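You operate a simulated robot arm through the tools that you are given. There is no shell and no other tool. Be economical: measure what you need, move in short steps, check, and stop when the job is done.

You are at the controls of a simulated robot arm. One attempt, no reset.

## Task
Bring the empty hook over the white stand, ready for rigging.
Fine: power switch on; within 6 cm of the stand's middle before lowering; down to chest height, 1.2 to 1.5 m; power switch off.

Only the result counts: the job must be done as asked and must still hold three seconds after the hand-in. Knocking over, shifting, dropping, spilling or breaking anything else fails it.

## Robot
A 7-joint arm with a two-finger parallel gripper, fixed in place. Base frame: the origin is at the foot of the arm, x ahead of it, y to its left, z up. Lengths are in mm, angles in rad, forces in N, time in s.
With the tool pointing down near the work surface it reaches from about 240 to 680 mm from the base axis. Its first joint turns from -1.152 to 1.152 rad. Payload 1.57 kg.
Tool frame: the origin (TCP) lies between the finger pads and is the grasp point; the fingertips stand 30 mm ahead of it; z points along the fingers, y is the line along which they close. The gripper opens to 110 mm. The fingers are 24 mm wide and 12 mm thick; the gripper's body (48 by 112 mm) begins 78 mm behind the TCP.
Orientation is that of the tool frame in the base frame, as a unit quaternion [w, x, y, z]. With the fingers straight down and closing along the base's y, the tool's x points along the base's -x, its y along +y and its z along -z.

## Interface
- The arm moves only by the tool send_rows. Its argument "deltas" is a list that holds one entry, the list of rows, each a list of 6 numbers: the shift along the base's x, y, z in mm, then the turn, a rotation vector about the base's x, y, z in rad. In form: [[[tx, ty, tz, wx, wy, wz], ...]]. A call has 1 to 12 rows; each row is the pose to reach, as a shift and turn from the pose commanded when the call began. "claw" is the opening, from 0 (shut) to 1 (fully open), set as the call begins (left out, the last holds). Rows are played at 5 a second. More than 50 mm and 0.15 rad between two rows, or a gripper value outside its range, and nothing of the call is played. Where a pose cannot be reached the arm comes as near as it can. A force on the tool above 90 N (or 10 N above the force at the start of the call, whichever is more), or a blocked arm, ends the call early, and 0.2 s more pass. The fingers move at their own pace (about 108 mm/s each) and stop on an object; they squeeze with about 28 N. The grip force told is the motor's: it shows also when the fingers shut on nothing. Time passes only in rows, and 0.2 s behind the last, so rows that repeat a pose let the fingers close. The reply holds the time, the measured pose of the TCP, the force on the tool along the base axes, the opening and the grip force, in the units named above and with some noise, with the torque about the TCP (base axes, N m) and any sound that the robot's microphone picked up.
- Cameras (640 x 400 px; columns grow to the right, rows downward): "scene" is fixed at [159.8, -383.1, 1418.6]; the picture's right is [0.84, -0.54, 0.00], its down [-0.23, -0.36, -0.90] and it looks along [0.49, 0.76, -0.43] (base axes); focal length 304 px, centre (320, 200). "wrist" rides on the gripper at [70, 16, -141] in the tool frame; the picture's right is [-0.23, 0.97, 0.00], its down [-0.86, -0.20, -0.48] and it looks along [-0.47, -0.11, 0.88] (tool axes); focal length 222 px, centre (320, 200). There is no depth. A picture from a camera that has moved, and an enlarged one, comes with that camera's place and axes in the base frame and with its lens.
- camera(camera): a new picture of that camera. The clock stands still meanwhile.
- close_up(camera, box): a new picture of the part [left, top, right, bottom] of that camera's present view, enlarged. The clock stands still meanwhile.
- sign_off(): hands the job in; it is judged then, once.

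Go step by step. Nothing tells you positions but the pictures and the camera data: compare them with the known pose of the tool, close in by small moves and look again before you grip or let go. The budget is 120 turns and 64 pictures, counting those below and the enlarged ones. Unless the task says otherwise, let go and move clear before handing in, and close with one line.

The tools are called by a JSON object that holds its "api" and its "payload". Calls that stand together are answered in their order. send_rows: Moves the arm, as the interface text tells. Its arguments: {"type":"object","properties":{"deltas":{"type":"array","items":{"type":"array","items":{"type":"array","items":{"type":"number"}}}},"claw":{"type":"number"}},"required":["deltas"]} The other tools are called the same way: camera (camera) takes a picture; close_up (camera, box) takes an enlarged picture of a part of a camera's view; sign_off () hands the job in.

At the start:

```text
t: 0.0
tool_pos: [335.1, 132.4, 1321.0]
orientation: [-0.001, 0.0, 1.0, 0.0]
ft_force: [0.3, 0.3, 2.1]
moment: [0.02, 0.01, -0.01]
width: 110.1
finger_force: 0.1
```

scene: 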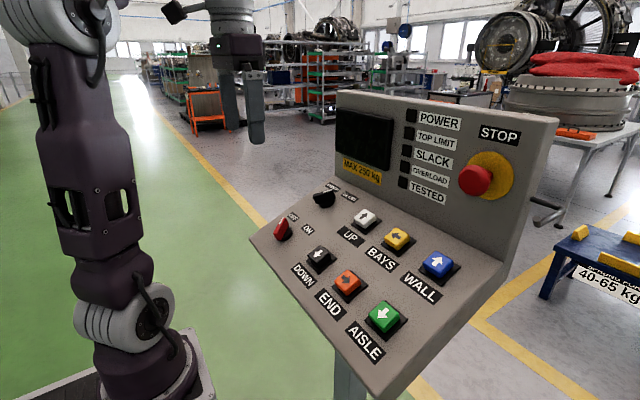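
wrist: 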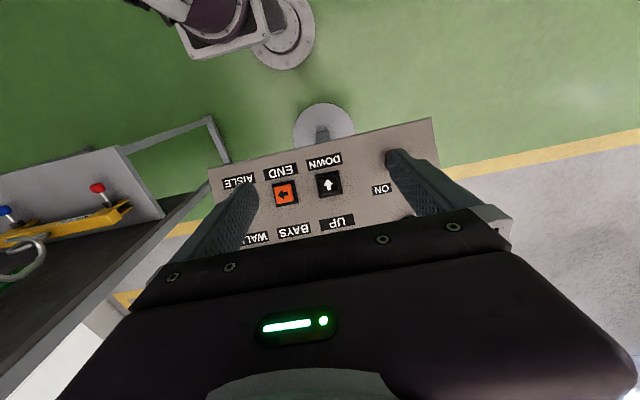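

I see a crane control console with direction buttons, an OFF/ON power lever, a knob, and a STOP button. I'll enlarge the panel and look for the hook and the white stand.

{"api": "close_up", "payload": {"camera": "scene", "box": [240, 170, 480, 340]}}

{"api": "close_up", "payload": {"camera": "scene", "box": [320, 80, 560, 230]}}

{"api": "close_up", "payload": {"camera": "scene", "box": [120, 0, 480, 150]}}

{"api": "close_up", "payload": {"camera": "scene", "box": [440, 0, 640, 320]}}

```text
2.35 times, centred on (360, 255) of scene
camera zoom: at [159.8, -383.1, 1418.6], right [0.84, -0.54, 0.0], down [-0.23, -0.36, -0.9], along [0.49, 0.76, -0.43], focal length 715 px, centre (226, 71)
```

zoom: 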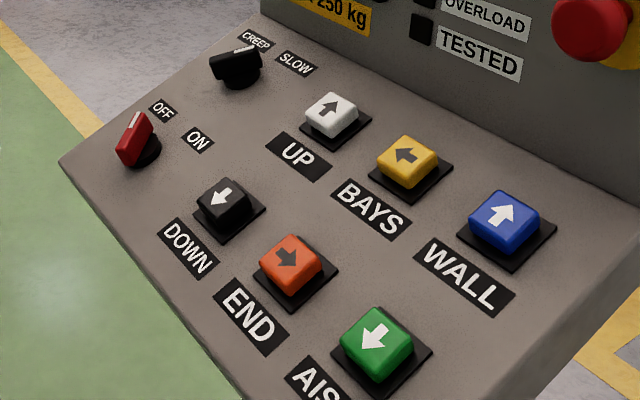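

```text
2.67 times, centred on (440, 155) of scene
camera zoom: at [159.8, -383.1, 1418.6], right [0.84, -0.54, 0.0], down [-0.23, -0.36, -0.9], along [0.49, 0.76, -0.43], focal length 810 px, centre (0, 320)
```

zoom: 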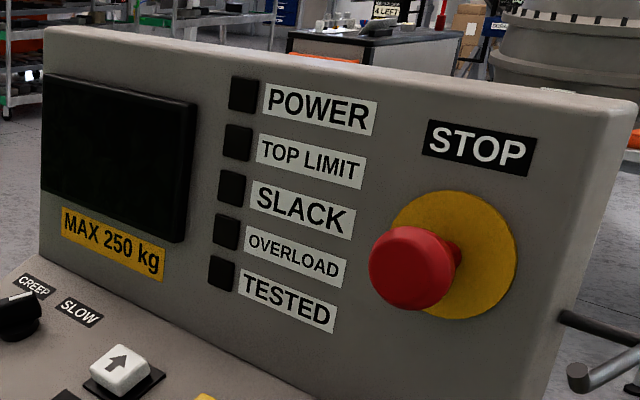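

```text
1.78 times, centred on (300, 75) of scene
camera zoom: at [159.8, -383.1, 1418.6], right [0.84, -0.54, 0.0], down [-0.23, -0.36, -0.9], along [0.49, 0.76, -0.43], focal length 540 px, centre (356, 422)
```

zoom: 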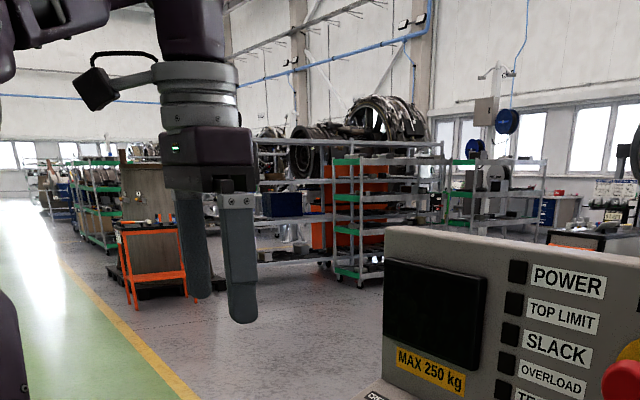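

```text
1.25 times, centred on (540, 160) of scene
camera zoom: at [159.8, -383.1, 1418.6], right [0.84, -0.54, 0.0], down [-0.23, -0.36, -0.9], along [0.49, 0.76, -0.43], focal length 380 px, centre (45, 250)
```

zoom: 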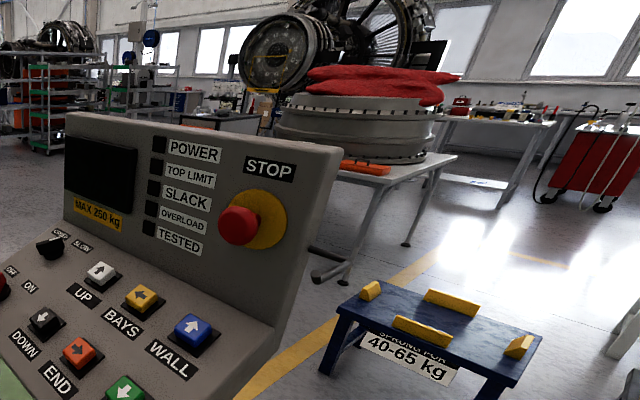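

The console is located: the DOWN/END/AISLE row sits at x≈482, z≈990 and the UP/BAYS/WALL row at x≈617, z≈1050, with columns at y≈119, 10 and -100. I still have to find the hook and the white stand, so I'll tilt the wrist to look ahead.

{"api": "send_rows", "payload": {"deltas": [[[0, 0, 0, 0, -0.14, 0], [0, 0, 0, 0, -0.28, 0], [0, 0, 0, 0, -0.42, 0], [0, 0, 0, 0, -0.56, 0], [0, 0, 0, 0, -0.7, 0], [0, 0, 0, 0, -0.84, 0], [0, 0, 0, 0, -0.98, 0]]], "claw": 0.6}}

{"api": "camera", "payload": {"camera": "wrist"}}

{"api": "camera", "payload": {"camera": "scene"}}

```text
t: 1.6
tool_pos: [334.0, 133.2, 1321.5]
orientation: [0.471, 0.0, 0.882, 0.0]
ft_force: [0.4, 0.1, 0.0]
moment: [0.03, -0.02, 0.0]
width: 66.0
finger_force: 0.1
```

```text
57 pictures are left
camera wrist: at [178.9, 150.7, 1341.4], right [0.13, 0.97, 0.19], down [0.08, -0.2, 0.98], along [0.99, -0.11, -0.1], focal length 222 px, centre (320, 200)
```

wrist: 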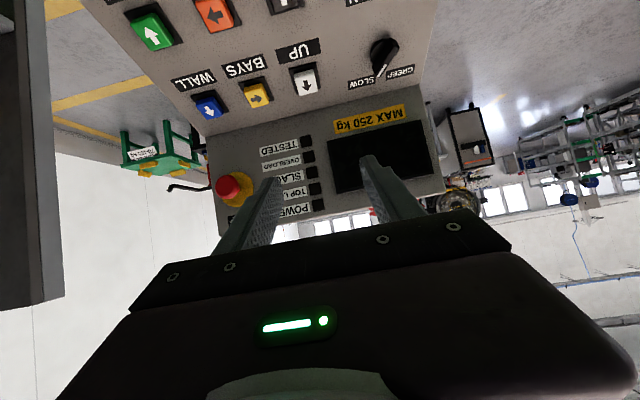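

```text
56 pictures are left
```

scene: 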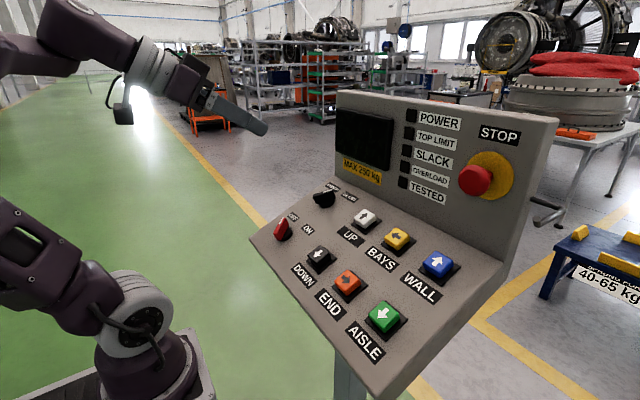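

A green stand and a blue one are visible to the right of the console. I'll turn the view further right.

{"api": "send_rows", "payload": {"deltas": [[[0, -30, 20, 0, 0, -0.14], [0, -60, 40, 0, 0, -0.28], [0, -90, 60, 0, 0, -0.42], [0, -120, 80, 0, 0, -0.56], [0, -150, 80, 0, 0, -0.7], [0, -180, 80, 0, 0, -0.84]]]}}

{"api": "camera", "payload": {"camera": "wrist"}}

```text
t: 3.0
tool_pos: [335.4, -48.0, 1400.4]
orientation: [0.429, 0.361, 0.805, -0.193]
ft_force: [-0.3, 0.0, -0.6]
moment: [0.02, 0.03, -0.06]
width: 66.0
finger_force: 0.1
```

```text
55 pictures are left
camera wrist: at [243.8, 80.9, 1422.1], right [0.81, 0.55, 0.19], down [-0.1, -0.19, 0.98], along [0.58, -0.81, -0.1], focal length 222 px, centre (320, 200)
```

wrist: 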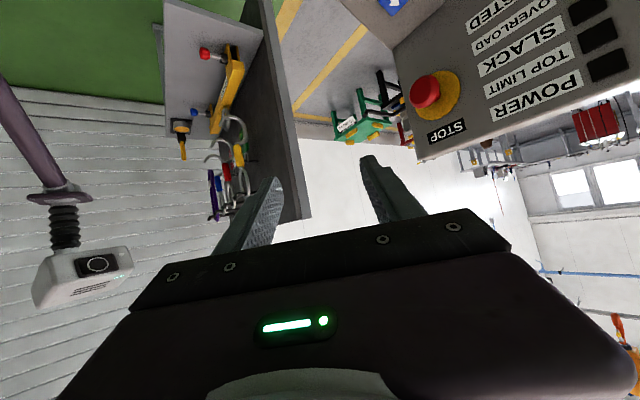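

The stands are past the console's right side, and there is a rigging table further right. I'll move up and forward, then look at the stand area and overhead for the hook.

{"api": "send_rows", "payload": {"deltas": [[[30, 0, 15, -0.1, -0.09, 0], [60, 0, 30, -0.2, -0.18, 0], [90, 0, 45, -0.3, -0.27, 0], [120, 0, 60, -0.3, -0.27, 0], [150, 0, 80, -0.3, -0.27, 0]]]}}

{"api": "camera", "payload": {"camera": "wrist"}}

```text
t: 4.2
tool_pos: [486.3, -46.3, 1481.6]
orientation: [0.583, 0.314, 0.703, -0.26]
ft_force: [-0.1, -0.4, 0.4]
moment: [0.01, 0.0, 0.01]
width: 65.9
finger_force: 0.0
```

```text
54 pictures are left
camera wrist: at [396.3, 78.8, 1438.5], right [0.75, 0.62, 0.22], down [-0.36, 0.1, 0.93], along [0.55, -0.78, 0.3], focal length 222 px, centre (320, 200)
```

wrist: 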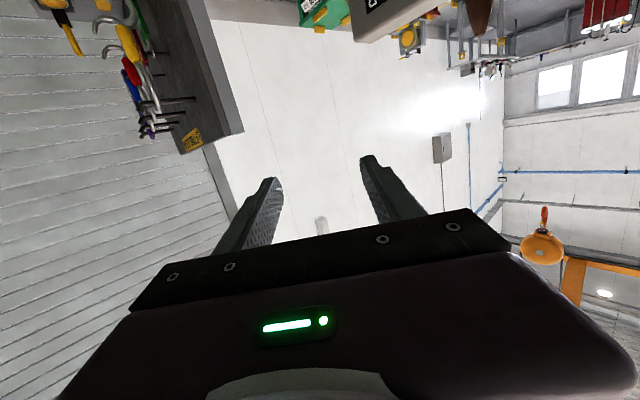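

A yellow hook block with an orange hook hangs high, almost straight ahead of the console. I'll turn back toward it and look from above the console.

{"api": "send_rows", "payload": {"deltas": [[[0, 0, 10, 0, 0, 0.14], [0, 0, 20, 0, 0, 0.28], [0, 0, 30, 0, 0, 0.42], [0, 0, 40, 0, 0, 0.56], [0, 0, 50, 0, 0, 0.7]]]}}

{"api": "camera", "payload": {"camera": "wrist"}}

{"api": "send_rows", "payload": {"deltas": [[[20, 0, 10, 0, 0.14, 0], [40, 0, 20, 0, 0.28, 0], [60, 0, 30, 0, 0.42, 0], [80, 0, 40, 0, 0.5, 0]]]}}

{"api": "camera", "payload": {"camera": "wrist"}}

```text
t: 5.4
tool_pos: [483.7, -47.3, 1531.8]
orientation: [0.637, 0.054, 0.768, -0.044]
ft_force: [-0.3, -0.4, 0.2]
moment: [0.02, 0.0, -0.02]
width: 66.1
finger_force: 0.1
```

```text
53 pictures are left
camera wrist: at [337.0, -8.0, 1488.8], right [0.18, 0.96, 0.22], down [-0.34, -0.16, 0.93], along [0.93, -0.24, 0.3], focal length 222 px, centre (320, 200)
```

wrist: 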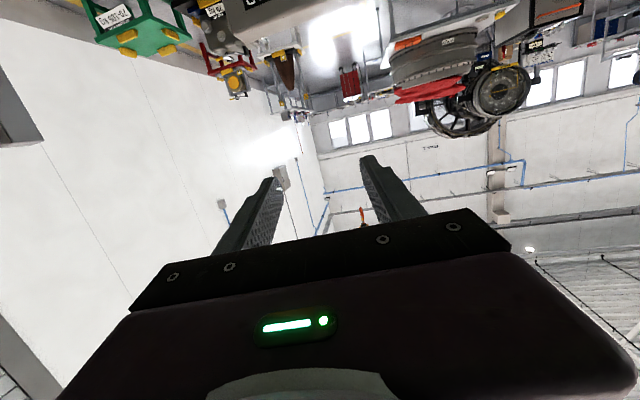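

```text
t: 6.4
tool_pos: [497.5, 8.8, 1505.1]
orientation: [0.426, 0.041, 0.902, -0.058]
ft_force: [0.1, 1.8, 0.0]
moment: [-0.08, -0.05, -0.13]
width: 66.0
finger_force: 0.1
out of reach, approached as far as the arm can: row 3, 4
```

```text
52 pictures are left
camera wrist: at [347.3, 47.7, 1539.8], right [0.26, 0.96, 0.11], down [0.15, -0.15, 0.98], along [0.95, -0.24, -0.19], focal length 222 px, centre (320, 200)
```

wrist: 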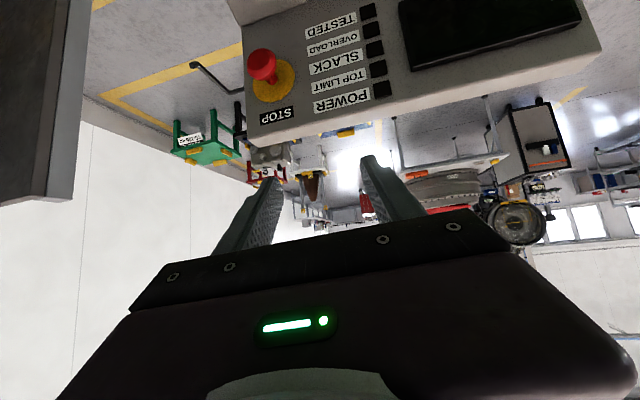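

The row of stands is visible (green, black, red, white, blue). I'll enlarge that area.

{"api": "close_up", "payload": {"camera": "wrist", "box": [160, 80, 400, 230]}}

{"api": "send_rows", "payload": {"deltas": [[[-40, 0, -40, 0, 0, 0], [-80, 0, -80, 0, 0, 0], [-100, 0, -100, 0, 0, 0]]]}}

```text
2.67 times, centred on (280, 155) of wrist
camera zoom: at [347.3, 47.7, 1539.8], right [0.26, 0.96, 0.11], down [0.15, -0.15, 0.98], along [0.95, -0.24, -0.19], focal length 592 px, centre (427, 320)
```

zoom: 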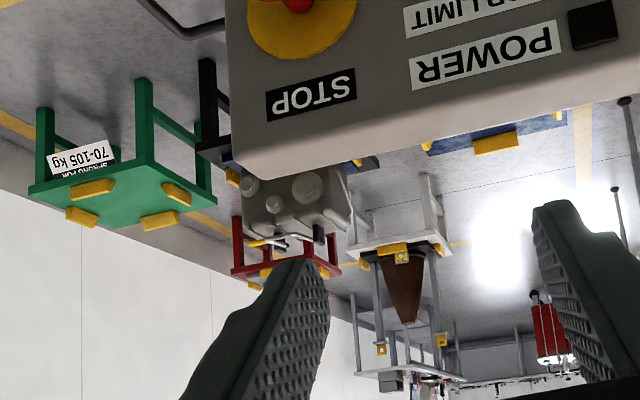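

```text
refused: row 1 steps farther than a row can; nothing moved
```

The white stand is ahead-right at about (3700, -900), with a brown cone on or behind it. The hook tip is near (2470, -160, 2360). Next I back off and head to the power switch.

{"api": "send_rows", "payload": {"deltas": [[[-30, 0, -30, 0, 0, 0], [-60, 0, -60, 0, 0, 0], [-90, 0, -90, 0, 0, 0], [-120, 0, -120, 0, 0, 0]]]}}

```text
t: 7.4
tool_pos: [377.6, 9.3, 1387.8]
orientation: [0.427, 0.042, 0.901, -0.057]
ft_force: [-0.6, -0.7, -0.1]
moment: [0.0, -0.04, -0.02]
width: 65.7
finger_force: 0.0
```

Arm is back in free space. Next I tilt the tool normal to the panel (about 24°) and hover near the power switch.

{"api": "send_rows", "payload": {"deltas": [[[5, 31, -28, 0.012, 0.058, 0.013], [10, 63, -57, 0.024, 0.116, 0.027], [16, 94, -85, 0.036, 0.174, 0.04], [21, 125, -114, 0.048, 0.232, 0.053], [26, 157, -142, 0.06, 0.29, 0.067], [32, 188, -171, 0.072, 0.348, 0.08], [37, 220, -200, 0.084, 0.406, 0.094], [42, 251, -228, 0.095, 0.465, 0.107]]]}}

{"api": "camera", "payload": {"camera": "wrist"}}

{"api": "close_up", "payload": {"camera": "scene", "box": [250, 160, 370, 260]}}

```text
t: 9.2
tool_pos: [421.2, 261.1, 1158.3]
orientation: [0.207, 0.0, 0.978, 0.0]
ft_force: [-0.4, 0.2, -0.8]
moment: [0.0, 0.03, -0.01]
width: 66.0
finger_force: 0.2
```

```text
50 pictures are left
camera wrist: at [299.5, 277.3, 1259.7], right [0.21, 0.97, 0.09], down [0.59, -0.2, 0.78], along [0.78, -0.11, -0.61], focal length 222 px, centre (320, 200)
```

wrist: 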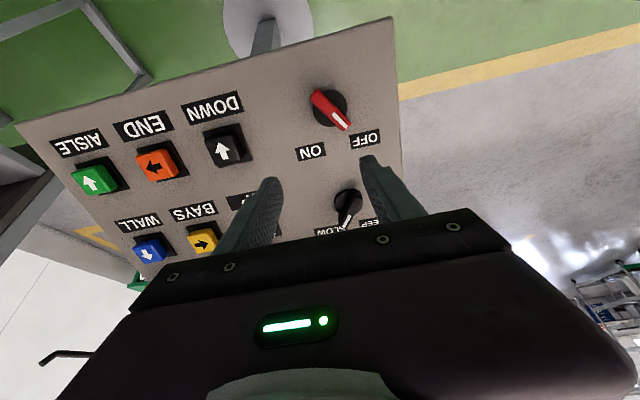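

```text
4.00 times, centred on (310, 210) of scene
camera zoom: at [159.8, -383.1, 1418.7], right [0.84, -0.54, 0.0], down [-0.23, -0.36, -0.9], along [0.49, 0.76, -0.43], focal length 1215 px, centre (360, 160)
```

zoom: 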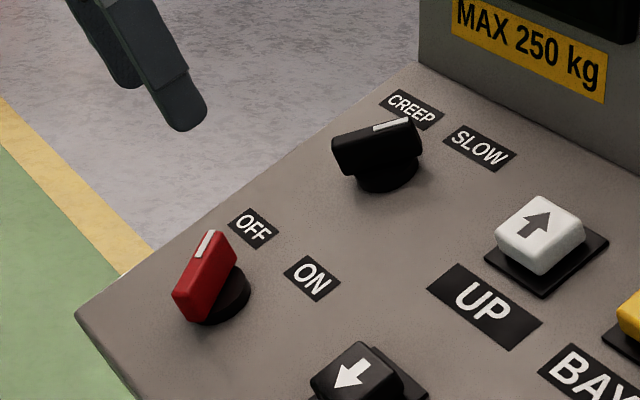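

The power lever points to OFF at about (464, 282, 985), angled 34°. I'll align the gripper with it and hover closer.

{"api": "send_rows", "payload": {"deltas": [[[3, 4, -22, -0.048, 0, 0.108], [6, 8, -44, -0.096, 0, 0.217], [9, 12, -66, -0.145, 0, 0.325], [12, 17, -88, -0.193, 0, 0.434], [14.4, 20.9, -108.8, -0.241, 0, 0.542]]], "claw": 0.5}}

{"api": "camera", "payload": {"camera": "wrist"}}

{"api": "close_up", "payload": {"camera": "scene", "box": [220, 130, 370, 255]}}

```text
t: 10.4
tool_pos: [435.2, 281.7, 1050.5]
orientation: [0.198, -0.288, 0.935, -0.06]
ft_force: [0.7, -0.1, -0.5]
moment: [-0.01, -0.03, 0.01]
width: 55.1
finger_force: 0.1
```

```text
48 pictures are left
camera wrist: at [317.5, 255.5, 1151.9], right [-0.33, 0.93, -0.14], down [0.56, 0.31, 0.77], along [0.76, 0.17, -0.62], focal length 222 px, centre (320, 200)
```

wrist: 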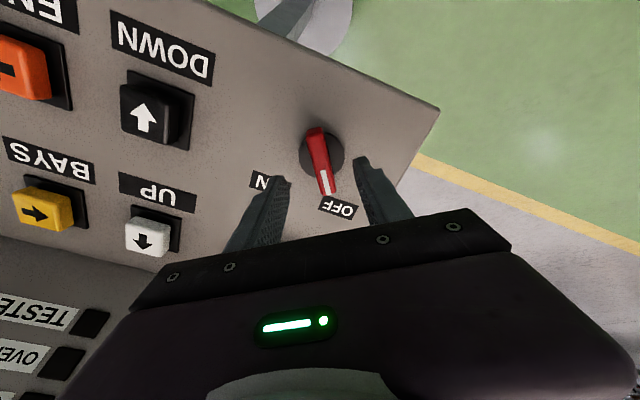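

```text
3.20 times, centred on (295, 192) of scene
camera zoom: at [159.8, -383.1, 1418.6], right [0.84, -0.54, 0.0], down [-0.23, -0.36, -0.9], along [0.49, 0.76, -0.43], focal length 972 px, centre (400, 224)
```

zoom: 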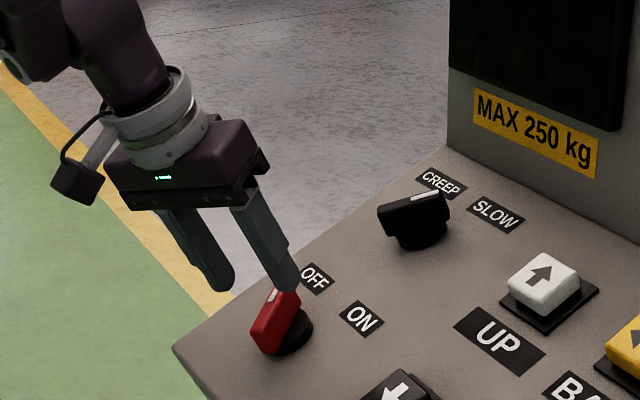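

The lever's position matches my prediction, and its angle is nearer 30°. I'll descend around it with a small twist correction, close, then turn it 60° towards ON.

{"api": "send_rows", "payload": {"deltas": [[[7, 0, -16, 0.032, 0, -0.073], [14, 0, -32, 0.032, 0, -0.073], [21.1, 0, -47.5, 0.032, 0, -0.073]]]}}

{"api": "camera", "payload": {"camera": "wrist"}}

{"api": "close_up", "payload": {"camera": "scene", "box": [220, 160, 340, 260]}}

```text
t: 11.2
tool_pos: [456.5, 280.4, 1003.6]
orientation: [0.201, -0.248, 0.946, -0.053]
ft_force: [-0.6, 0.1, -0.5]
moment: [-0.01, -0.02, -0.02]
width: 55.1
finger_force: 0.1
```

```text
46 pictures are left
camera wrist: at [336.0, 261.8, 1103.6], right [-0.26, 0.96, -0.11], down [0.58, 0.25, 0.78], along [0.78, 0.13, -0.62], focal length 222 px, centre (320, 200)
```

wrist: 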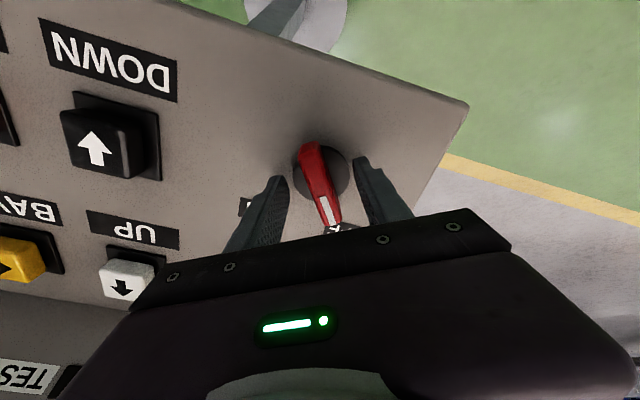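

```text
4.00 times, centred on (280, 210) of scene
camera zoom: at [159.8, -383.1, 1418.6], right [0.84, -0.54, 0.0], down [-0.23, -0.36, -0.9], along [0.49, 0.76, -0.43], focal length 1215 px, centre (480, 160)
```

zoom: 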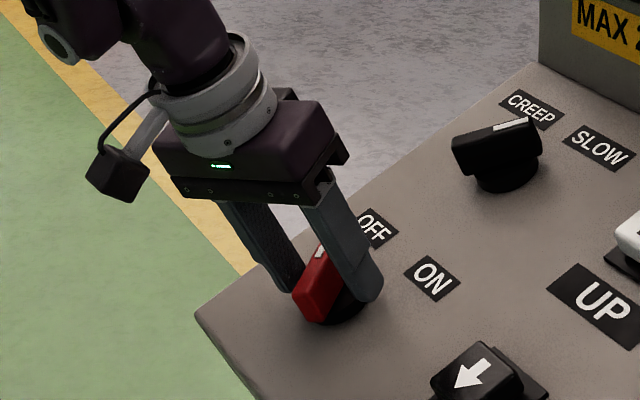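

The fingers straddle the lever well. Closing now.

{"api": "send_rows", "payload": {"deltas": [[[0, 0, 0, 0, 0, 0], [0, 0, 0, 0, 0, 0], [0, 0, 0, 0, 0, 0]]], "claw": 0}}

```text
t: 12.0
tool_pos: [456.1, 281.2, 1003.2]
orientation: [0.2, -0.25, 0.946, -0.052]
ft_force: [-4.3, 7.6, -8.2]
moment: [-0.16, -0.94, 0.06]
width: 15.8
finger_force: 30.7
```

Gripped at 16 mm. Turning it clockwise to ON.

{"api": "send_rows", "payload": {"deltas": [[[0.5, 1, 0, 0.053, 0, -0.12], [0.5, 1, 0, 0.106, 0, -0.24], [0.5, 1, 0, 0.16, 0, -0.36], [0.5, 1, 0, 0.213, 0, -0.48], [0.5, 1, 0, 0.266, 0, -0.6], [0.5, 1, 0, 0.32, 0, -0.72], [0.5, 1, 0, 0.373, 0, -0.84], [0.5, 1, 0, 0.426, 0, -0.96]]]}}

{"api": "camera", "payload": {"camera": "scene"}}

```text
t: 13.8
tool_pos: [456.0, 281.9, 1002.7]
orientation: [0.2, 0.26, 0.943, 0.055]
ft_force: [-24.2, 0.2, -9.4]
moment: [-0.06, 0.08, -0.11]
width: 16.1
finger_force: 31.6
```

```text
44 pictures are left
```

scene: 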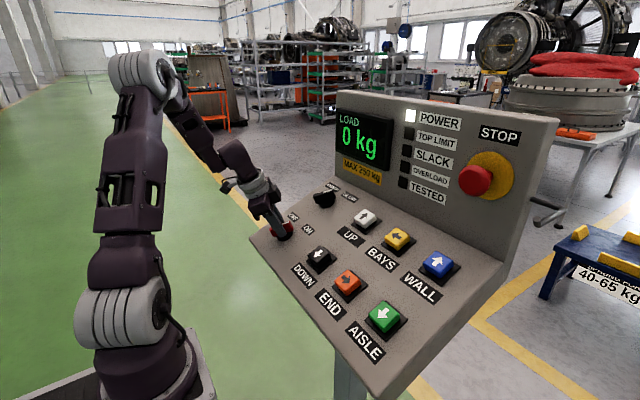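

Power is on: the POWER lamp is lit and the display reads 0 kg. I release the lever and back off along the panel normal.

{"api": "send_rows", "payload": {"deltas": [[[0, 0, 0, 0, 0, 0], [0, 0, 0, 0, 0, 0], [-16, 0, 36, 0, 0, 0], [-32, 0, 72, 0, 0, 0], [-48, 0, 108, 0, 0, 0], [-60, 0, 150, 0, 0, 0], [-70, 0, 196, 0, 0, 0]]], "claw": 0.5}}

{"api": "close_up", "payload": {"camera": "scene", "box": [250, 80, 470, 240]}}

```text
t: 15.4
tool_pos: [385.4, 282.1, 1199.6]
orientation: [0.2, 0.259, 0.943, 0.054]
ft_force: [0.4, -0.2, -0.4]
moment: [0.01, 0.02, 0.0]
width: 55.1
finger_force: 0.0
```

```text
2.50 times, centred on (360, 160) of scene
camera zoom: at [159.8, -383.1, 1418.6], right [0.84, -0.54, 0.0], down [-0.23, -0.36, -0.9], along [0.49, 0.76, -0.43], focal length 760 px, centre (220, 300)
```

zoom: 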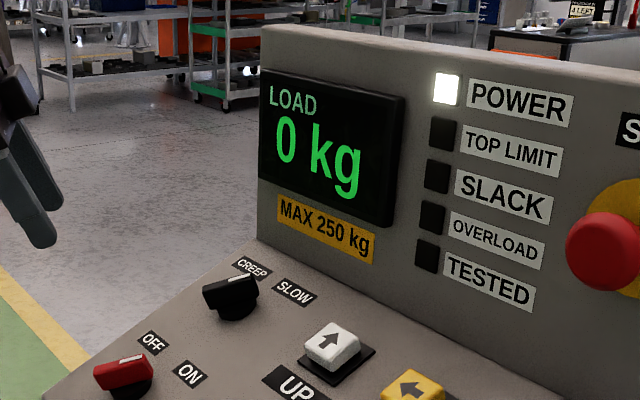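

Power stays on with the speed selector at SLOW. Next I roll the wrist 90° so one picture can show both the hook (high) and the stand (low), starting from the left viewpoint.

{"api": "send_rows", "payload": {"deltas": [[[0, 5, 20, 0.083, -0.095, -0.0538], [0, 10, 40, 0.166, -0.19, -0.1076], [0, 15, 60, 0.249, -0.285, -0.1614], [0, 20, 80, 0.332, -0.38, -0.2152], [0, 25, 100, 0.415, -0.475, -0.269], [0, 30, 120, 0.498, -0.57, -0.3228], [0, 35, 140, 0.581, -0.665, -0.3766], [0, 40, 160, 0.664, -0.76, -0.4304], [0, 45, 180, 0.747, -0.855, -0.4842], [0, 50, 200, 0.83, -0.95, -0.538], [0, 50, 220, 0.913, -1.045, -0.5915]]]}}

{"api": "camera", "payload": {"camera": "wrist"}}

```text
t: 17.8
tool_pos: [402.8, 328.6, 1437.5]
orientation: [0.455, 0.467, 0.633, 0.418]
ft_force: [-0.3, 0.4, 0.5]
moment: [-0.01, -0.04, -0.02]
width: 55.0
finger_force: 0.1
out of reach, approached as far as the arm can: row 7, 8, 9, 10, 11
```

```text
42 pictures are left
camera wrist: at [259.4, 385.8, 1474.1], right [0.24, -0.01, 0.97], down [-0.38, -0.92, 0.08], along [0.89, -0.39, -0.23], focal length 222 px, centre (320, 200)
```

wrist: 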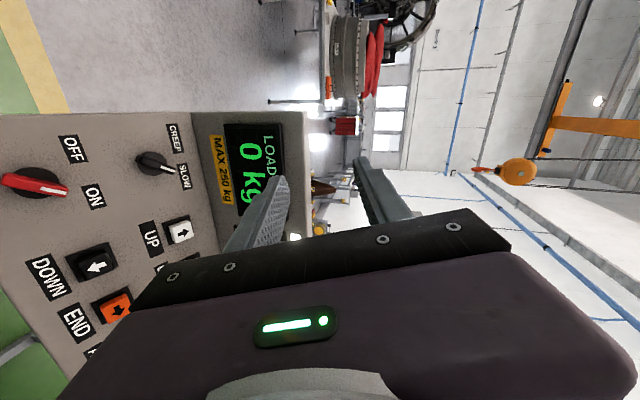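

Both the hook and the stand region fit in this view, and the hook refines to about (2490, -163, 2355). The console blocks the stand from here, so I'll slide to the right-hand viewpoint.

{"api": "send_rows", "payload": {"deltas": [[[0, -48, 0, 0, 0, 0], [0, -96, 0, 0, 0, 0], [0, -144, 0, 0, 0, 0], [0, -192, 0, 0, 0, 0], [0, -240, 0, 0, 0, 0], [0, -288, 0, 0, 0, 0], [0, -336, 0, 0, 0, 0], [0, -384, 0, 0, 0, 0], [0, -432, 0, 0, 0, 0], [0, -480, 0, 0, 0, 0], [0, -528, 0, 0, 0, 0], [0, -576, 0, 0, 0, 0]]], "claw": 1}}

{"api": "camera", "payload": {"camera": "wrist"}}

```text
t: 20.4
tool_pos: [403.3, -248.1, 1438.9]
orientation: [0.454, 0.468, 0.634, 0.416]
ft_force: [-0.1, -0.6, 0.3]
moment: [0.01, -0.01, 0.05]
width: 110.0
finger_force: 0.0
```

```text
41 pictures are left
camera wrist: at [260.3, -190.5, 1474.5], right [0.24, -0.01, 0.97], down [-0.38, -0.92, 0.08], along [0.89, -0.39, -0.23], focal length 222 px, centre (320, 200)
```

wrist: 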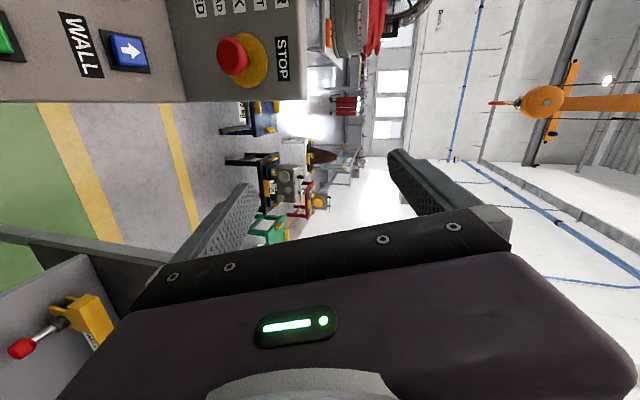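

{"api": "close_up", "payload": {"camera": "wrist", "box": [200, 80, 360, 250]}}

{"api": "close_up", "payload": {"camera": "wrist", "box": [470, 50, 600, 150]}}

```text
2.35 times, centred on (280, 165) of wrist
camera zoom: at [260.3, -190.5, 1474.5], right [0.24, -0.01, 0.97], down [-0.38, -0.92, 0.08], along [0.89, -0.39, -0.23], focal length 523 px, centre (414, 282)
```

zoom: 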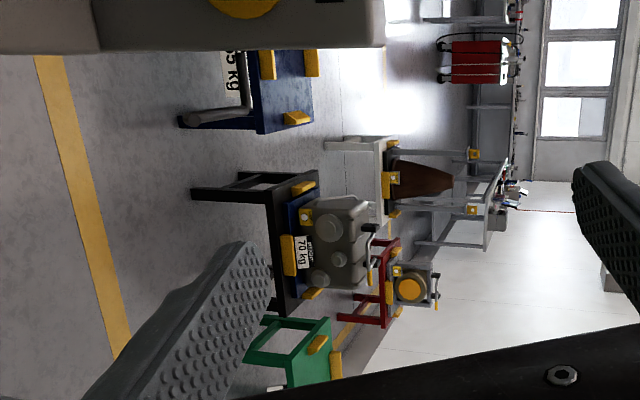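

```text
4.00 times, centred on (535, 100) of wrist
camera zoom: at [260.3, -190.5, 1474.5], right [0.24, -0.01, 0.97], down [-0.38, -0.92, 0.08], along [0.89, -0.39, -0.23], focal length 888 px, centre (-540, 600)
```

zoom: 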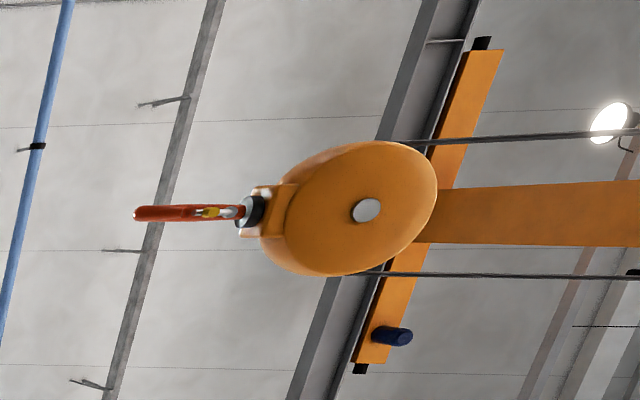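

The stands are visible. I'll zoom further into the white one.

{"api": "close_up", "payload": {"camera": "wrist", "box": [270, 125, 350, 185]}}

```text
6.67 times, centred on (310, 155) of wrist
camera zoom: at [260.3, -190.5, 1474.5], right [0.24, -0.01, 0.97], down [-0.38, -0.92, 0.08], along [0.89, -0.39, -0.23], focal length 1481 px, centre (387, 500)
```

zoom: 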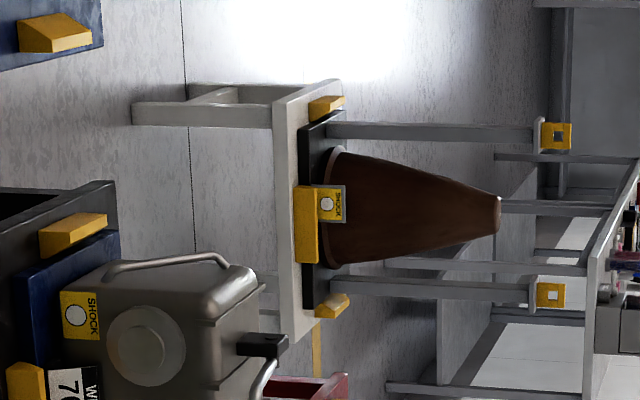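

The white stand's middle comes out at about (3795, -950), carrying a cone that reaches z≈0.87 m. The hook is at about (2540, -185). It needs WALL (+x) and END (-y), so I'll go and test the WALL button with a short press.

{"api": "send_rows", "payload": {"deltas": [[[2, 13, -17, -0.1015, 0.0628, 0.0747], [5, 27, -34, -0.203, 0.1256, 0.1494], [7, 40, -52, -0.3044, 0.1885, 0.224], [10, 54, -69, -0.4058, 0.2513, 0.2987], [12, 67, -86, -0.5073, 0.3141, 0.3734], [15, 81, -103, -0.6087, 0.3769, 0.4481], [17, 94, -120, -0.7102, 0.4397, 0.5228], [20, 108, -137, -0.8116, 0.5025, 0.5975], [22, 121, -155, -0.9131, 0.5654, 0.6721], [25, 135, -172, -1.0145, 0.6282, 0.7468], [27, 148, -189, -1.116, 0.691, 0.8215]]], "claw": 0}}

{"api": "send_rows", "payload": {"deltas": [[[39, 0, -30, 0, 0, 0], [78, 0, -60, 0, 0, 0], [117, 0, -95, 0, 0, 0], [158, 0, -136, 0, 0, 0]]]}}

{"api": "camera", "payload": {"camera": "scene"}}

{"api": "camera", "payload": {"camera": "wrist"}}

```text
t: 22.8
tool_pos: [430.3, -99.8, 1249.0]
orientation: [0.207, 0.0, 0.978, 0.002]
ft_force: [-0.7, -0.4, 0.7]
moment: [0.0, 0.0, -0.03]
width: 0.1
finger_force: 21.4
```

```text
refused: row 3 steps farther than a row can; nothing moved
```

```text
37 pictures are left
```

scene: 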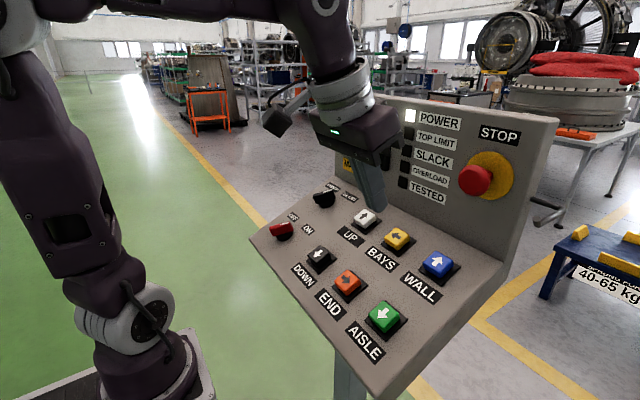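

```text
36 pictures are left
camera wrist: at [309.1, -83.6, 1349.1], right [0.21, 0.97, 0.1], down [0.59, -0.2, 0.78], along [0.78, -0.11, -0.61], focal length 222 px, centre (320, 200)
```

wrist: 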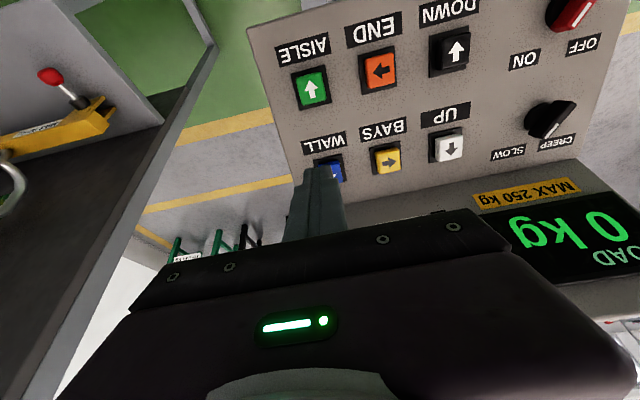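

Move to hover above WALL.

{"api": "send_rows", "payload": {"deltas": [[[32, 0, -28, 0, 0, 0], [64, 0, -56, 0, 0, 0], [96, 0, -84, 0, 0, 0], [128, 0, -112, 0, 0, 0], [158, 0, -135, 0, 0, 0]]]}}

{"api": "close_up", "payload": {"camera": "scene", "box": [360, 180, 500, 290]}}

```text
t: 24.0
tool_pos: [589.2, -100.2, 1114.0]
orientation: [0.209, 0.0, 0.978, 0.002]
ft_force: [0.1, -0.2, -0.3]
moment: [0.0, -0.01, -0.03]
width: 0.0
finger_force: 20.9
```

```text
3.64 times, centred on (430, 235) of scene
camera zoom: at [159.8, -383.1, 1418.6], right [0.84, -0.54, 0.0], down [-0.23, -0.36, -0.9], along [0.49, 0.76, -0.43], focal length 1105 px, centre (-80, 73)
```

zoom: 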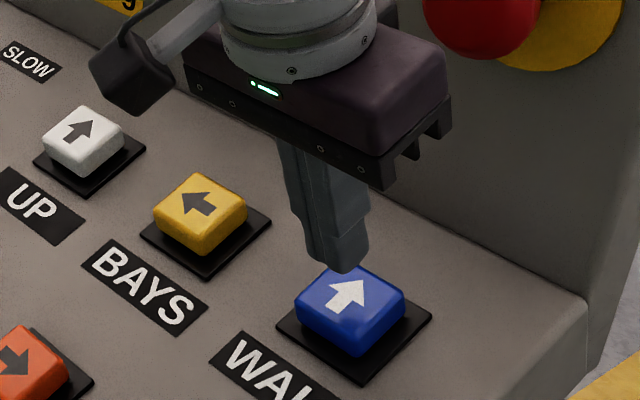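

The fingertip is lined up over WALL. A short test press comes next.

{"api": "send_rows", "payload": {"deltas": [[[14.2, 0, -32, 0, 0, 0], [17.9, 0, -40.2, 0, 0, 0]]]}}

{"api": "send_rows", "payload": {"deltas": [[[2.4, 0, -5.5, 0, 0, 0]]]}}

{"api": "close_up", "payload": {"camera": "scene", "box": [320, 80, 530, 290]}}

```text
t: 24.6
tool_pos: [605.6, -98.7, 1074.6]
orientation: [0.21, 0.0, 0.978, 0.002]
ft_force: [-11.3, 1.6, 15.1]
moment: [0.03, 0.15, -0.01]
width: 0.2
finger_force: 21.3
```

```text
t: 25.0
tool_pos: [607.4, -99.6, 1072.7]
orientation: [0.211, 0.0, 0.977, 0.002]
ft_force: [-38.7, 8.4, 57.9]
moment: [0.23, 0.62, 0.05]
width: 0.0
finger_force: 21.7
```

```text
1.90 times, centred on (425, 185) of scene
camera zoom: at [157.5, -382.6, 1419.1], right [0.84, -0.54, 0.0], down [-0.23, -0.36, -0.9], along [0.49, 0.76, -0.43], focal length 579 px, centre (120, 229)
```

zoom: 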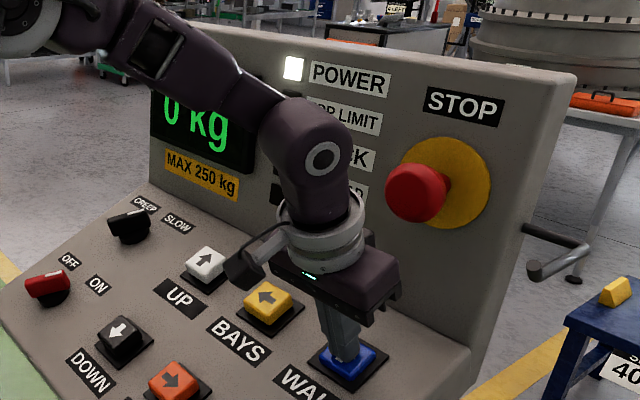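

The button bottoms out at about 58 N. I'll retract and return to the viewing pose to see what moved.

{"api": "send_rows", "payload": {"deltas": [[[-20, 0, 45.7, 0, 0, 0], [-55, 0, 76, 0, 0, 0], [-90, 0, 106, 0, 0, 0], [-125, 0, 136, 0, 0, 0], [-160, 0, 166, 0, 0, 0], [-178.5, 0, 180.7, 0, 0, 0]]]}}

{"api": "send_rows", "payload": {"deltas": [[[-2, -13, 17, 0.1015, -0.0628, -0.0747], [-5, -27, 34, 0.203, -0.1256, -0.1494], [-7, -40, 52, 0.3044, -0.1885, -0.224], [-10, -54, 69, 0.4058, -0.2513, -0.2987], [-12, -67, 86, 0.5073, -0.3141, -0.3734], [-15, -81, 103, 0.6087, -0.3769, -0.4481], [-17, -94, 120, 0.7102, -0.4397, -0.5228], [-20, -108, 137, 0.8116, -0.5025, -0.5975], [-22, -121, 155, 0.9131, -0.5654, -0.6721], [-25, -135, 172, 1.0145, -0.6282, -0.7468], [-27, -148, 189, 1.116, -0.691, -0.8215]]], "claw": 1}}

{"api": "camera", "payload": {"camera": "wrist"}}

```text
t: 26.4
tool_pos: [427.8, -100.5, 1250.6]
orientation: [0.208, 0.001, 0.978, 0.002]
ft_force: [-0.1, 0.1, 0.3]
moment: [-0.04, 0.01, 0.02]
width: 0.2
finger_force: 21.6
```

```text
t: 28.8
tool_pos: [402.5, -248.5, 1437.8]
orientation: [0.456, 0.468, 0.631, 0.418]
ft_force: [-0.6, 0.0, -1.0]
moment: [-0.03, -0.01, -0.01]
width: 110.0
finger_force: 0.1
```

```text
33 pictures are left
camera wrist: at [259.0, -190.6, 1473.6], right [0.24, -0.01, 0.97], down [-0.38, -0.92, 0.08], along [0.89, -0.39, -0.23], focal length 222 px, centre (320, 200)
```

wrist: 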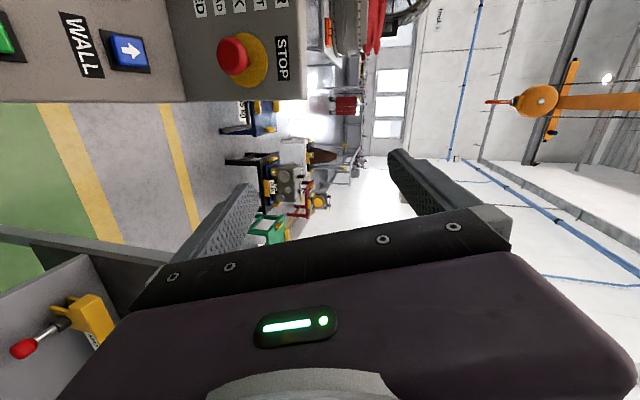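

The hook moved a little further away, as WALL should do. I'll measure with a close-up.

{"api": "close_up", "payload": {"camera": "wrist", "box": [455, 50, 615, 150]}}

```text
4.00 times, centred on (535, 100) of wrist
camera zoom: at [259.0, -190.6, 1473.6], right [0.24, -0.01, 0.97], down [-0.38, -0.92, 0.08], along [0.89, -0.39, -0.23], focal length 888 px, centre (-540, 600)
```

zoom: 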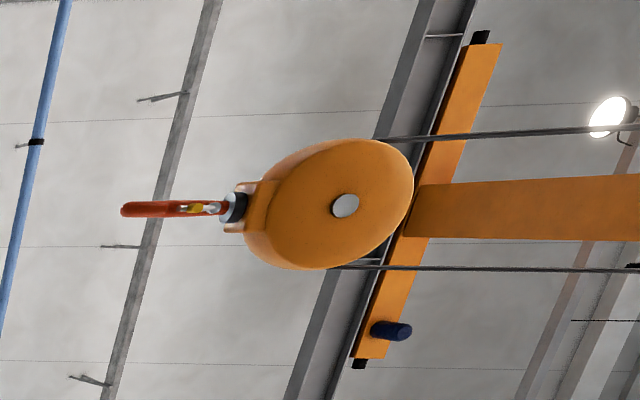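

The test press moved it about 70 mm, so the speed is 0.09–0.17 m/s. Next is a longer WALL press of about 4 s.

{"api": "send_rows", "payload": {"deltas": [[[2, 13, -17, -0.1015, 0.0628, 0.0747], [5, 27, -34, -0.203, 0.1256, 0.1494], [7, 40, -52, -0.3044, 0.1885, 0.224], [10, 54, -69, -0.4058, 0.2513, 0.2987], [12, 67, -86, -0.5073, 0.3141, 0.3734], [15, 81, -103, -0.6087, 0.3769, 0.4481], [17, 94, -120, -0.7102, 0.4397, 0.5228], [20, 108, -137, -0.8116, 0.5025, 0.5975], [22, 121, -155, -0.9131, 0.5654, 0.6721], [25, 135, -172, -1.0145, 0.6282, 0.7468], [27, 148, -189, -1.116, 0.691, 0.8215]]], "claw": 0}}

{"api": "send_rows", "payload": {"deltas": [[[32, 0, -28, 0, 0, 0], [64, 0, -56, 0, 0, 0], [96, 0, -84, 0, 0, 0], [128, 0, -112, 0, 0, 0], [160, 0, -136, 0, 0, 0], [174, 0, -168, 0, 0, 0], [178.2, 0, -177, 0, 0, 0], [179.5, 0, -180, 0, 0, 0], [179.5, 0, -180, 0, 0, 0], [179.5, 0, -180, 0, 0, 0], [179.5, 0, -180, 0, 0, 0], [179.5, 0, -180, 0, 0, 0]]]}}

{"api": "send_rows", "payload": {"deltas": [[[0, 0, 0, 0, 0, 0], [0, 0, 0, 0, 0, 0], [0, 0, 0, 0, 0, 0], [0, 0, 0, 0, 0, 0], [0, 0, 0, 0, 0, 0], [0, 0, 0, 0, 0, 0], [0, 0, 0, 0, 0, 0], [0, 0, 0, 0, 0, 0], [0, 0, 0, 0, 0, 0], [0, 0, 0, 0, 0, 0], [0, 0, 0, 0, 0, 0], [0, 0, 0, 0, 0, 0]]]}}

{"api": "send_rows", "payload": {"deltas": [[[-20, 0, 44, 0, 0, 0], [-55, 0, 76, 0, 0, 0], [-90, 0, 106, 0, 0, 0], [-125, 0, 136, 0, 0, 0], [-160, 0, 166, 0, 0, 0], [-179.5, 0, 180, 0, 0, 0]]]}}

{"api": "send_rows", "payload": {"deltas": [[[-2, -13, 17, 0.1015, -0.0628, -0.0747], [-5, -27, 34, 0.203, -0.1256, -0.1494], [-7, -40, 52, 0.3044, -0.1885, -0.224], [-10, -54, 69, 0.4058, -0.2513, -0.2987], [-12, -67, 86, 0.5073, -0.3141, -0.3734], [-15, -81, 103, 0.6087, -0.3769, -0.4481], [-17, -94, 120, 0.7102, -0.4397, -0.5228], [-20, -108, 137, 0.8116, -0.5025, -0.5975], [-22, -121, 155, 0.9131, -0.5654, -0.6721], [-25, -135, 172, 1.0145, -0.6282, -0.7468], [-27, -148, 189, 1.116, -0.691, -0.8215]]], "claw": 1}}

{"api": "close_up", "payload": {"camera": "wrist", "box": [400, 50, 560, 150]}}

```text
t: 31.2
tool_pos: [430.0, -98.9, 1249.1]
orientation: [0.208, 0.0, 0.978, 0.001]
ft_force: [-0.1, -0.4, 0.1]
moment: [-0.02, 0.03, -0.01]
width: 0.2
finger_force: 21.0
```

```text
t: 33.8
tool_pos: [608.4, -100.9, 1072.9]
orientation: [0.211, 0.001, 0.978, 0.002]
ft_force: [-44.0, 9.3, 62.8]
moment: [0.26, 0.7, -0.04]
width: 0.0
finger_force: 21.3
```

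```text
t: 36.4
tool_pos: [608.5, -99.8, 1072.5]
orientation: [0.212, 0.0, 0.977, 0.002]
ft_force: [-41.7, 7.2, 62.0]
moment: [0.2, 0.68, 0.04]
width: 0.0
finger_force: 20.7
```

```text
t: 37.8
tool_pos: [430.1, -99.4, 1250.3]
orientation: [0.208, 0.0, 0.978, 0.002]
ft_force: [0.6, 0.8, 0.0]
moment: [0.0, -0.01, 0.0]
width: 0.0
finger_force: 21.4
```

```text
t: 40.2
tool_pos: [403.7, -248.9, 1437.8]
orientation: [0.455, 0.468, 0.632, 0.418]
ft_force: [0.4, 0.0, -0.1]
moment: [0.04, -0.02, 0.03]
width: 110.0
finger_force: 0.1
```

```text
4.00 times, centred on (480, 100) of wrist
camera zoom: at [260.2, -191.1, 1473.8], right [0.24, -0.01, 0.97], down [-0.38, -0.92, 0.08], along [0.89, -0.39, -0.23], focal length 888 px, centre (-320, 600)
```

zoom: 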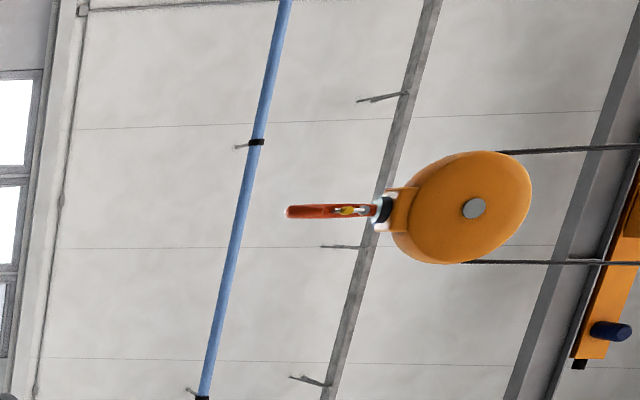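

Hook speed is about 85 mm/s at SLOW, and its y stays constant. It needs about 800 mm more in x and about 770 mm in -y. I'll hold WALL about 7.8 s and stop short of the target.

{"api": "send_rows", "payload": {"deltas": [[[2, 13, -17, -0.1015, 0.0628, 0.0747], [5, 27, -34, -0.203, 0.1256, 0.1494], [7, 40, -52, -0.3044, 0.1885, 0.224], [10, 54, -69, -0.4058, 0.2513, 0.2987], [12, 67, -86, -0.5073, 0.3141, 0.3734], [15, 81, -103, -0.6087, 0.3769, 0.4481], [17, 94, -120, -0.7102, 0.4397, 0.5228], [20, 108, -137, -0.8116, 0.5025, 0.5975], [22, 121, -155, -0.9131, 0.5654, 0.6721], [25, 135, -172, -1.0145, 0.6282, 0.7468], [27, 148, -189, -1.116, 0.691, 0.8215]]], "claw": 0}}

{"api": "send_rows", "payload": {"deltas": [[[32, 0, -28, 0, 0, 0], [64, 0, -56, 0, 0, 0], [96, 0, -84, 0, 0, 0], [128, 0, -112, 0, 0, 0], [160, 0, -136, 0, 0, 0], [174, 0, -168, 0, 0, 0], [178.2, 0, -177, 0, 0, 0], [179.5, 0, -180, 0, 0, 0], [179.5, 0, -180, 0, 0, 0], [179.5, 0, -180, 0, 0, 0], [179.5, 0, -180, 0, 0, 0], [179.5, 0, -180, 0, 0, 0]]]}}

{"api": "send_rows", "payload": {"deltas": [[[0, 0, 0, 0, 0, 0], [0, 0, 0, 0, 0, 0], [0, 0, 0, 0, 0, 0], [0, 0, 0, 0, 0, 0], [0, 0, 0, 0, 0, 0], [0, 0, 0, 0, 0, 0], [0, 0, 0, 0, 0, 0], [0, 0, 0, 0, 0, 0], [0, 0, 0, 0, 0, 0], [0, 0, 0, 0, 0, 0], [0, 0, 0, 0, 0, 0], [0, 0, 0, 0, 0, 0]]]}}

{"api": "send_rows", "payload": {"deltas": [[[0, 0, 0, 0, 0, 0], [0, 0, 0, 0, 0, 0], [0, 0, 0, 0, 0, 0], [0, 0, 0, 0, 0, 0], [0, 0, 0, 0, 0, 0], [0, 0, 0, 0, 0, 0], [0, 0, 0, 0, 0, 0], [0, 0, 0, 0, 0, 0], [0, 0, 0, 0, 0, 0], [0, 0, 0, 0, 0, 0], [0, 0, 0, 0, 0, 0], [0, 0, 0, 0, 0, 0]]]}}

{"api": "send_rows", "payload": {"deltas": [[[0, 0, 0, 0, 0, 0], [0, 0, 0, 0, 0, 0], [0, 0, 0, 0, 0, 0], [0, 0, 0, 0, 0, 0], [0, 0, 0, 0, 0, 0], [-20, 0, 44, 0, 0, 0], [-47, 22, 32, 0, 0, 0], [-74, 44, 20, 0, 0, 0], [-101, 66, 8, 0, 0, 0], [-128, 88, -4, 0, 0, 0], [-155, 110, -16, 0, 0, 0]]]}}

{"api": "close_up", "payload": {"camera": "scene", "box": [290, 190, 430, 310]}}

```text
t: 42.6
tool_pos: [429.9, -101.0, 1248.2]
orientation: [0.208, -0.001, 0.978, 0.001]
ft_force: [-0.1, 0.2, -0.4]
moment: [0.01, 0.0, 0.02]
width: 0.2
finger_force: 21.6
```

```text
t: 45.2
tool_pos: [609.1, -98.9, 1071.7]
orientation: [0.211, 0.0, 0.977, 0.001]
ft_force: [-44.1, 8.2, 59.8]
moment: [0.28, 0.7, 0.0]
width: 0.0
finger_force: 21.5
```

```text
t: 47.8
tool_pos: [607.5, -98.9, 1073.3]
orientation: [0.212, 0.0, 0.977, 0.002]
ft_force: [-42.2, 7.7, 60.2]
moment: [0.17, 0.66, 0.06]
width: 0.0
finger_force: 21.6
```

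```text
t: 50.4
tool_pos: [608.1, -100.3, 1073.2]
orientation: [0.212, 0.0, 0.977, 0.002]
ft_force: [-38.9, 6.1, 60.2]
moment: [0.14, 0.66, 0.08]
width: 0.0
finger_force: 21.3
```

```text
t: 52.8
tool_pos: [454.3, 9.7, 1051.7]
orientation: [0.209, 0.0, 0.978, 0.002]
ft_force: [-0.6, 0.1, 0.1]
moment: [0.02, 0.0, -0.03]
width: 0.0
finger_force: 21.1
```

```text
3.33 times, centred on (360, 250) of scene
camera zoom: at [159.8, -383.1, 1418.6], right [0.84, -0.54, 0.0], down [-0.23, -0.36, -0.9], along [0.49, 0.76, -0.43], focal length 1013 px, centre (187, 33)
```

zoom: 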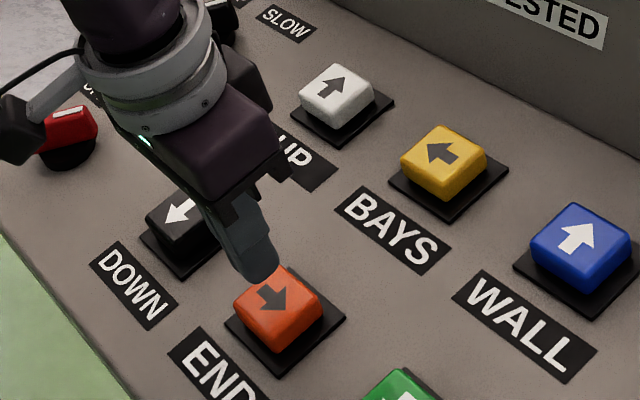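

Lined up over END. Press and hold for about 7.5 s.

{"api": "send_rows", "payload": {"deltas": [[[14, 0, -32, 0, 0, 0], [18.2, 0, -41, 0, 0, 0], [19.5, 0, -44, 0, 0, 0], [19.5, 0, -44, 0, 0, 0]]]}}

{"api": "send_rows", "payload": {"deltas": [[[0, 0, 0, 0, 0, 0], [0, 0, 0, 0, 0, 0], [0, 0, 0, 0, 0, 0], [0, 0, 0, 0, 0, 0], [0, 0, 0, 0, 0, 0], [0, 0, 0, 0, 0, 0], [0, 0, 0, 0, 0, 0], [0, 0, 0, 0, 0, 0], [0, 0, 0, 0, 0, 0], [0, 0, 0, 0, 0, 0], [0, 0, 0, 0, 0, 0], [0, 0, 0, 0, 0, 0]]]}}

```text
t: 53.7
tool_pos: [473.0, 9.7, 1014.8]
orientation: [0.213, 0.001, 0.977, 0.004]
ft_force: [-156.0, 9.3, 261.3]
moment: [0.01, 1.77, 0.46]
width: 0.0
finger_force: 21.5
stopped in row 4: the force on the tool passed its limit at 205 N (the readings are from after the stop); the commanded pose is now the measured one
```

```text
t: 56.3
tool_pos: [473.7, 9.7, 1016.8]
orientation: [0.216, 0.001, 0.976, 0.005]
ft_force: [-79.0, -1.9, 149.8]
moment: [-0.26, 1.9, 0.23]
width: 0.0
finger_force: 21.3
```

END bottoms out earlier than WALL, so that was too much force. I'll ease off 2 mm while still holding.

{"api": "send_rows", "payload": {"deltas": [[[-0.8, 0, 1.8, 0, 0, 0], [-0.8, 0, 1.8, 0, 0, 0]]]}}

```text
t: 56.9
tool_pos: [473.7, 9.4, 1016.7]
orientation: [0.215, 0.001, 0.977, 0.003]
ft_force: [-6.2, -3.9, 24.7]
moment: [-0.15, -0.1, -0.03]
width: 0.0
finger_force: 21.3
```

{"api": "send_rows", "payload": {"deltas": [[[0.3, 0, -0.7, 0, 0, 0], [0.3, 0, -0.7, 0, 0, 0], [0.3, 0, -0.7, 0, 0, 0], [0.3, 0, -0.7, 0, 0, 0], [0.3, 0, -0.7, 0, 0, 0], [0.3, 0, -0.7, 0, 0, 0], [0.3, 0, -0.7, 0, 0, 0], [0.3, 0, -0.7, 0, 0, 0], [0.3, 0, -0.7, 0, 0, 0], [0.3, 0, -0.7, 0, 0, 0], [0.3, 0, -0.7, 0, 0, 0], [0.3, 0, -0.7, 0, 0, 0]]]}}

{"api": "send_rows", "payload": {"deltas": [[[0, 0, 0, 0, 0, 0], [0, 0, 0, 0, 0, 0], [0, 0, 0, 0, 0, 0], [0, 0, 0, 0, 0, 0], [-20, 0, 44, 0, 0, 0], [-22, -22, 86, 0, 0, 0], [-28, -44, 128, 0, 0, 0], [-34, -66, 170, 0, 0, 0], [-40, -88, 206, 0, 0, 0], [-43, -109, 233, 0, 0, 0]]]}}

```text
t: 59.5
tool_pos: [473.8, 9.6, 1016.9]
orientation: [0.215, 0.001, 0.977, 0.003]
ft_force: [-12.7, 1.0, 28.9]
moment: [0.01, 0.22, 0.06]
width: 0.0
finger_force: 21.6
```

```text
t: 61.7
tool_pos: [431.8, -99.1, 1247.7]
orientation: [0.213, 0.001, 0.977, 0.003]
ft_force: [0.8, 0.8, 0.5]
moment: [0.03, 0.03, -0.02]
width: 0.0
finger_force: 20.9
```

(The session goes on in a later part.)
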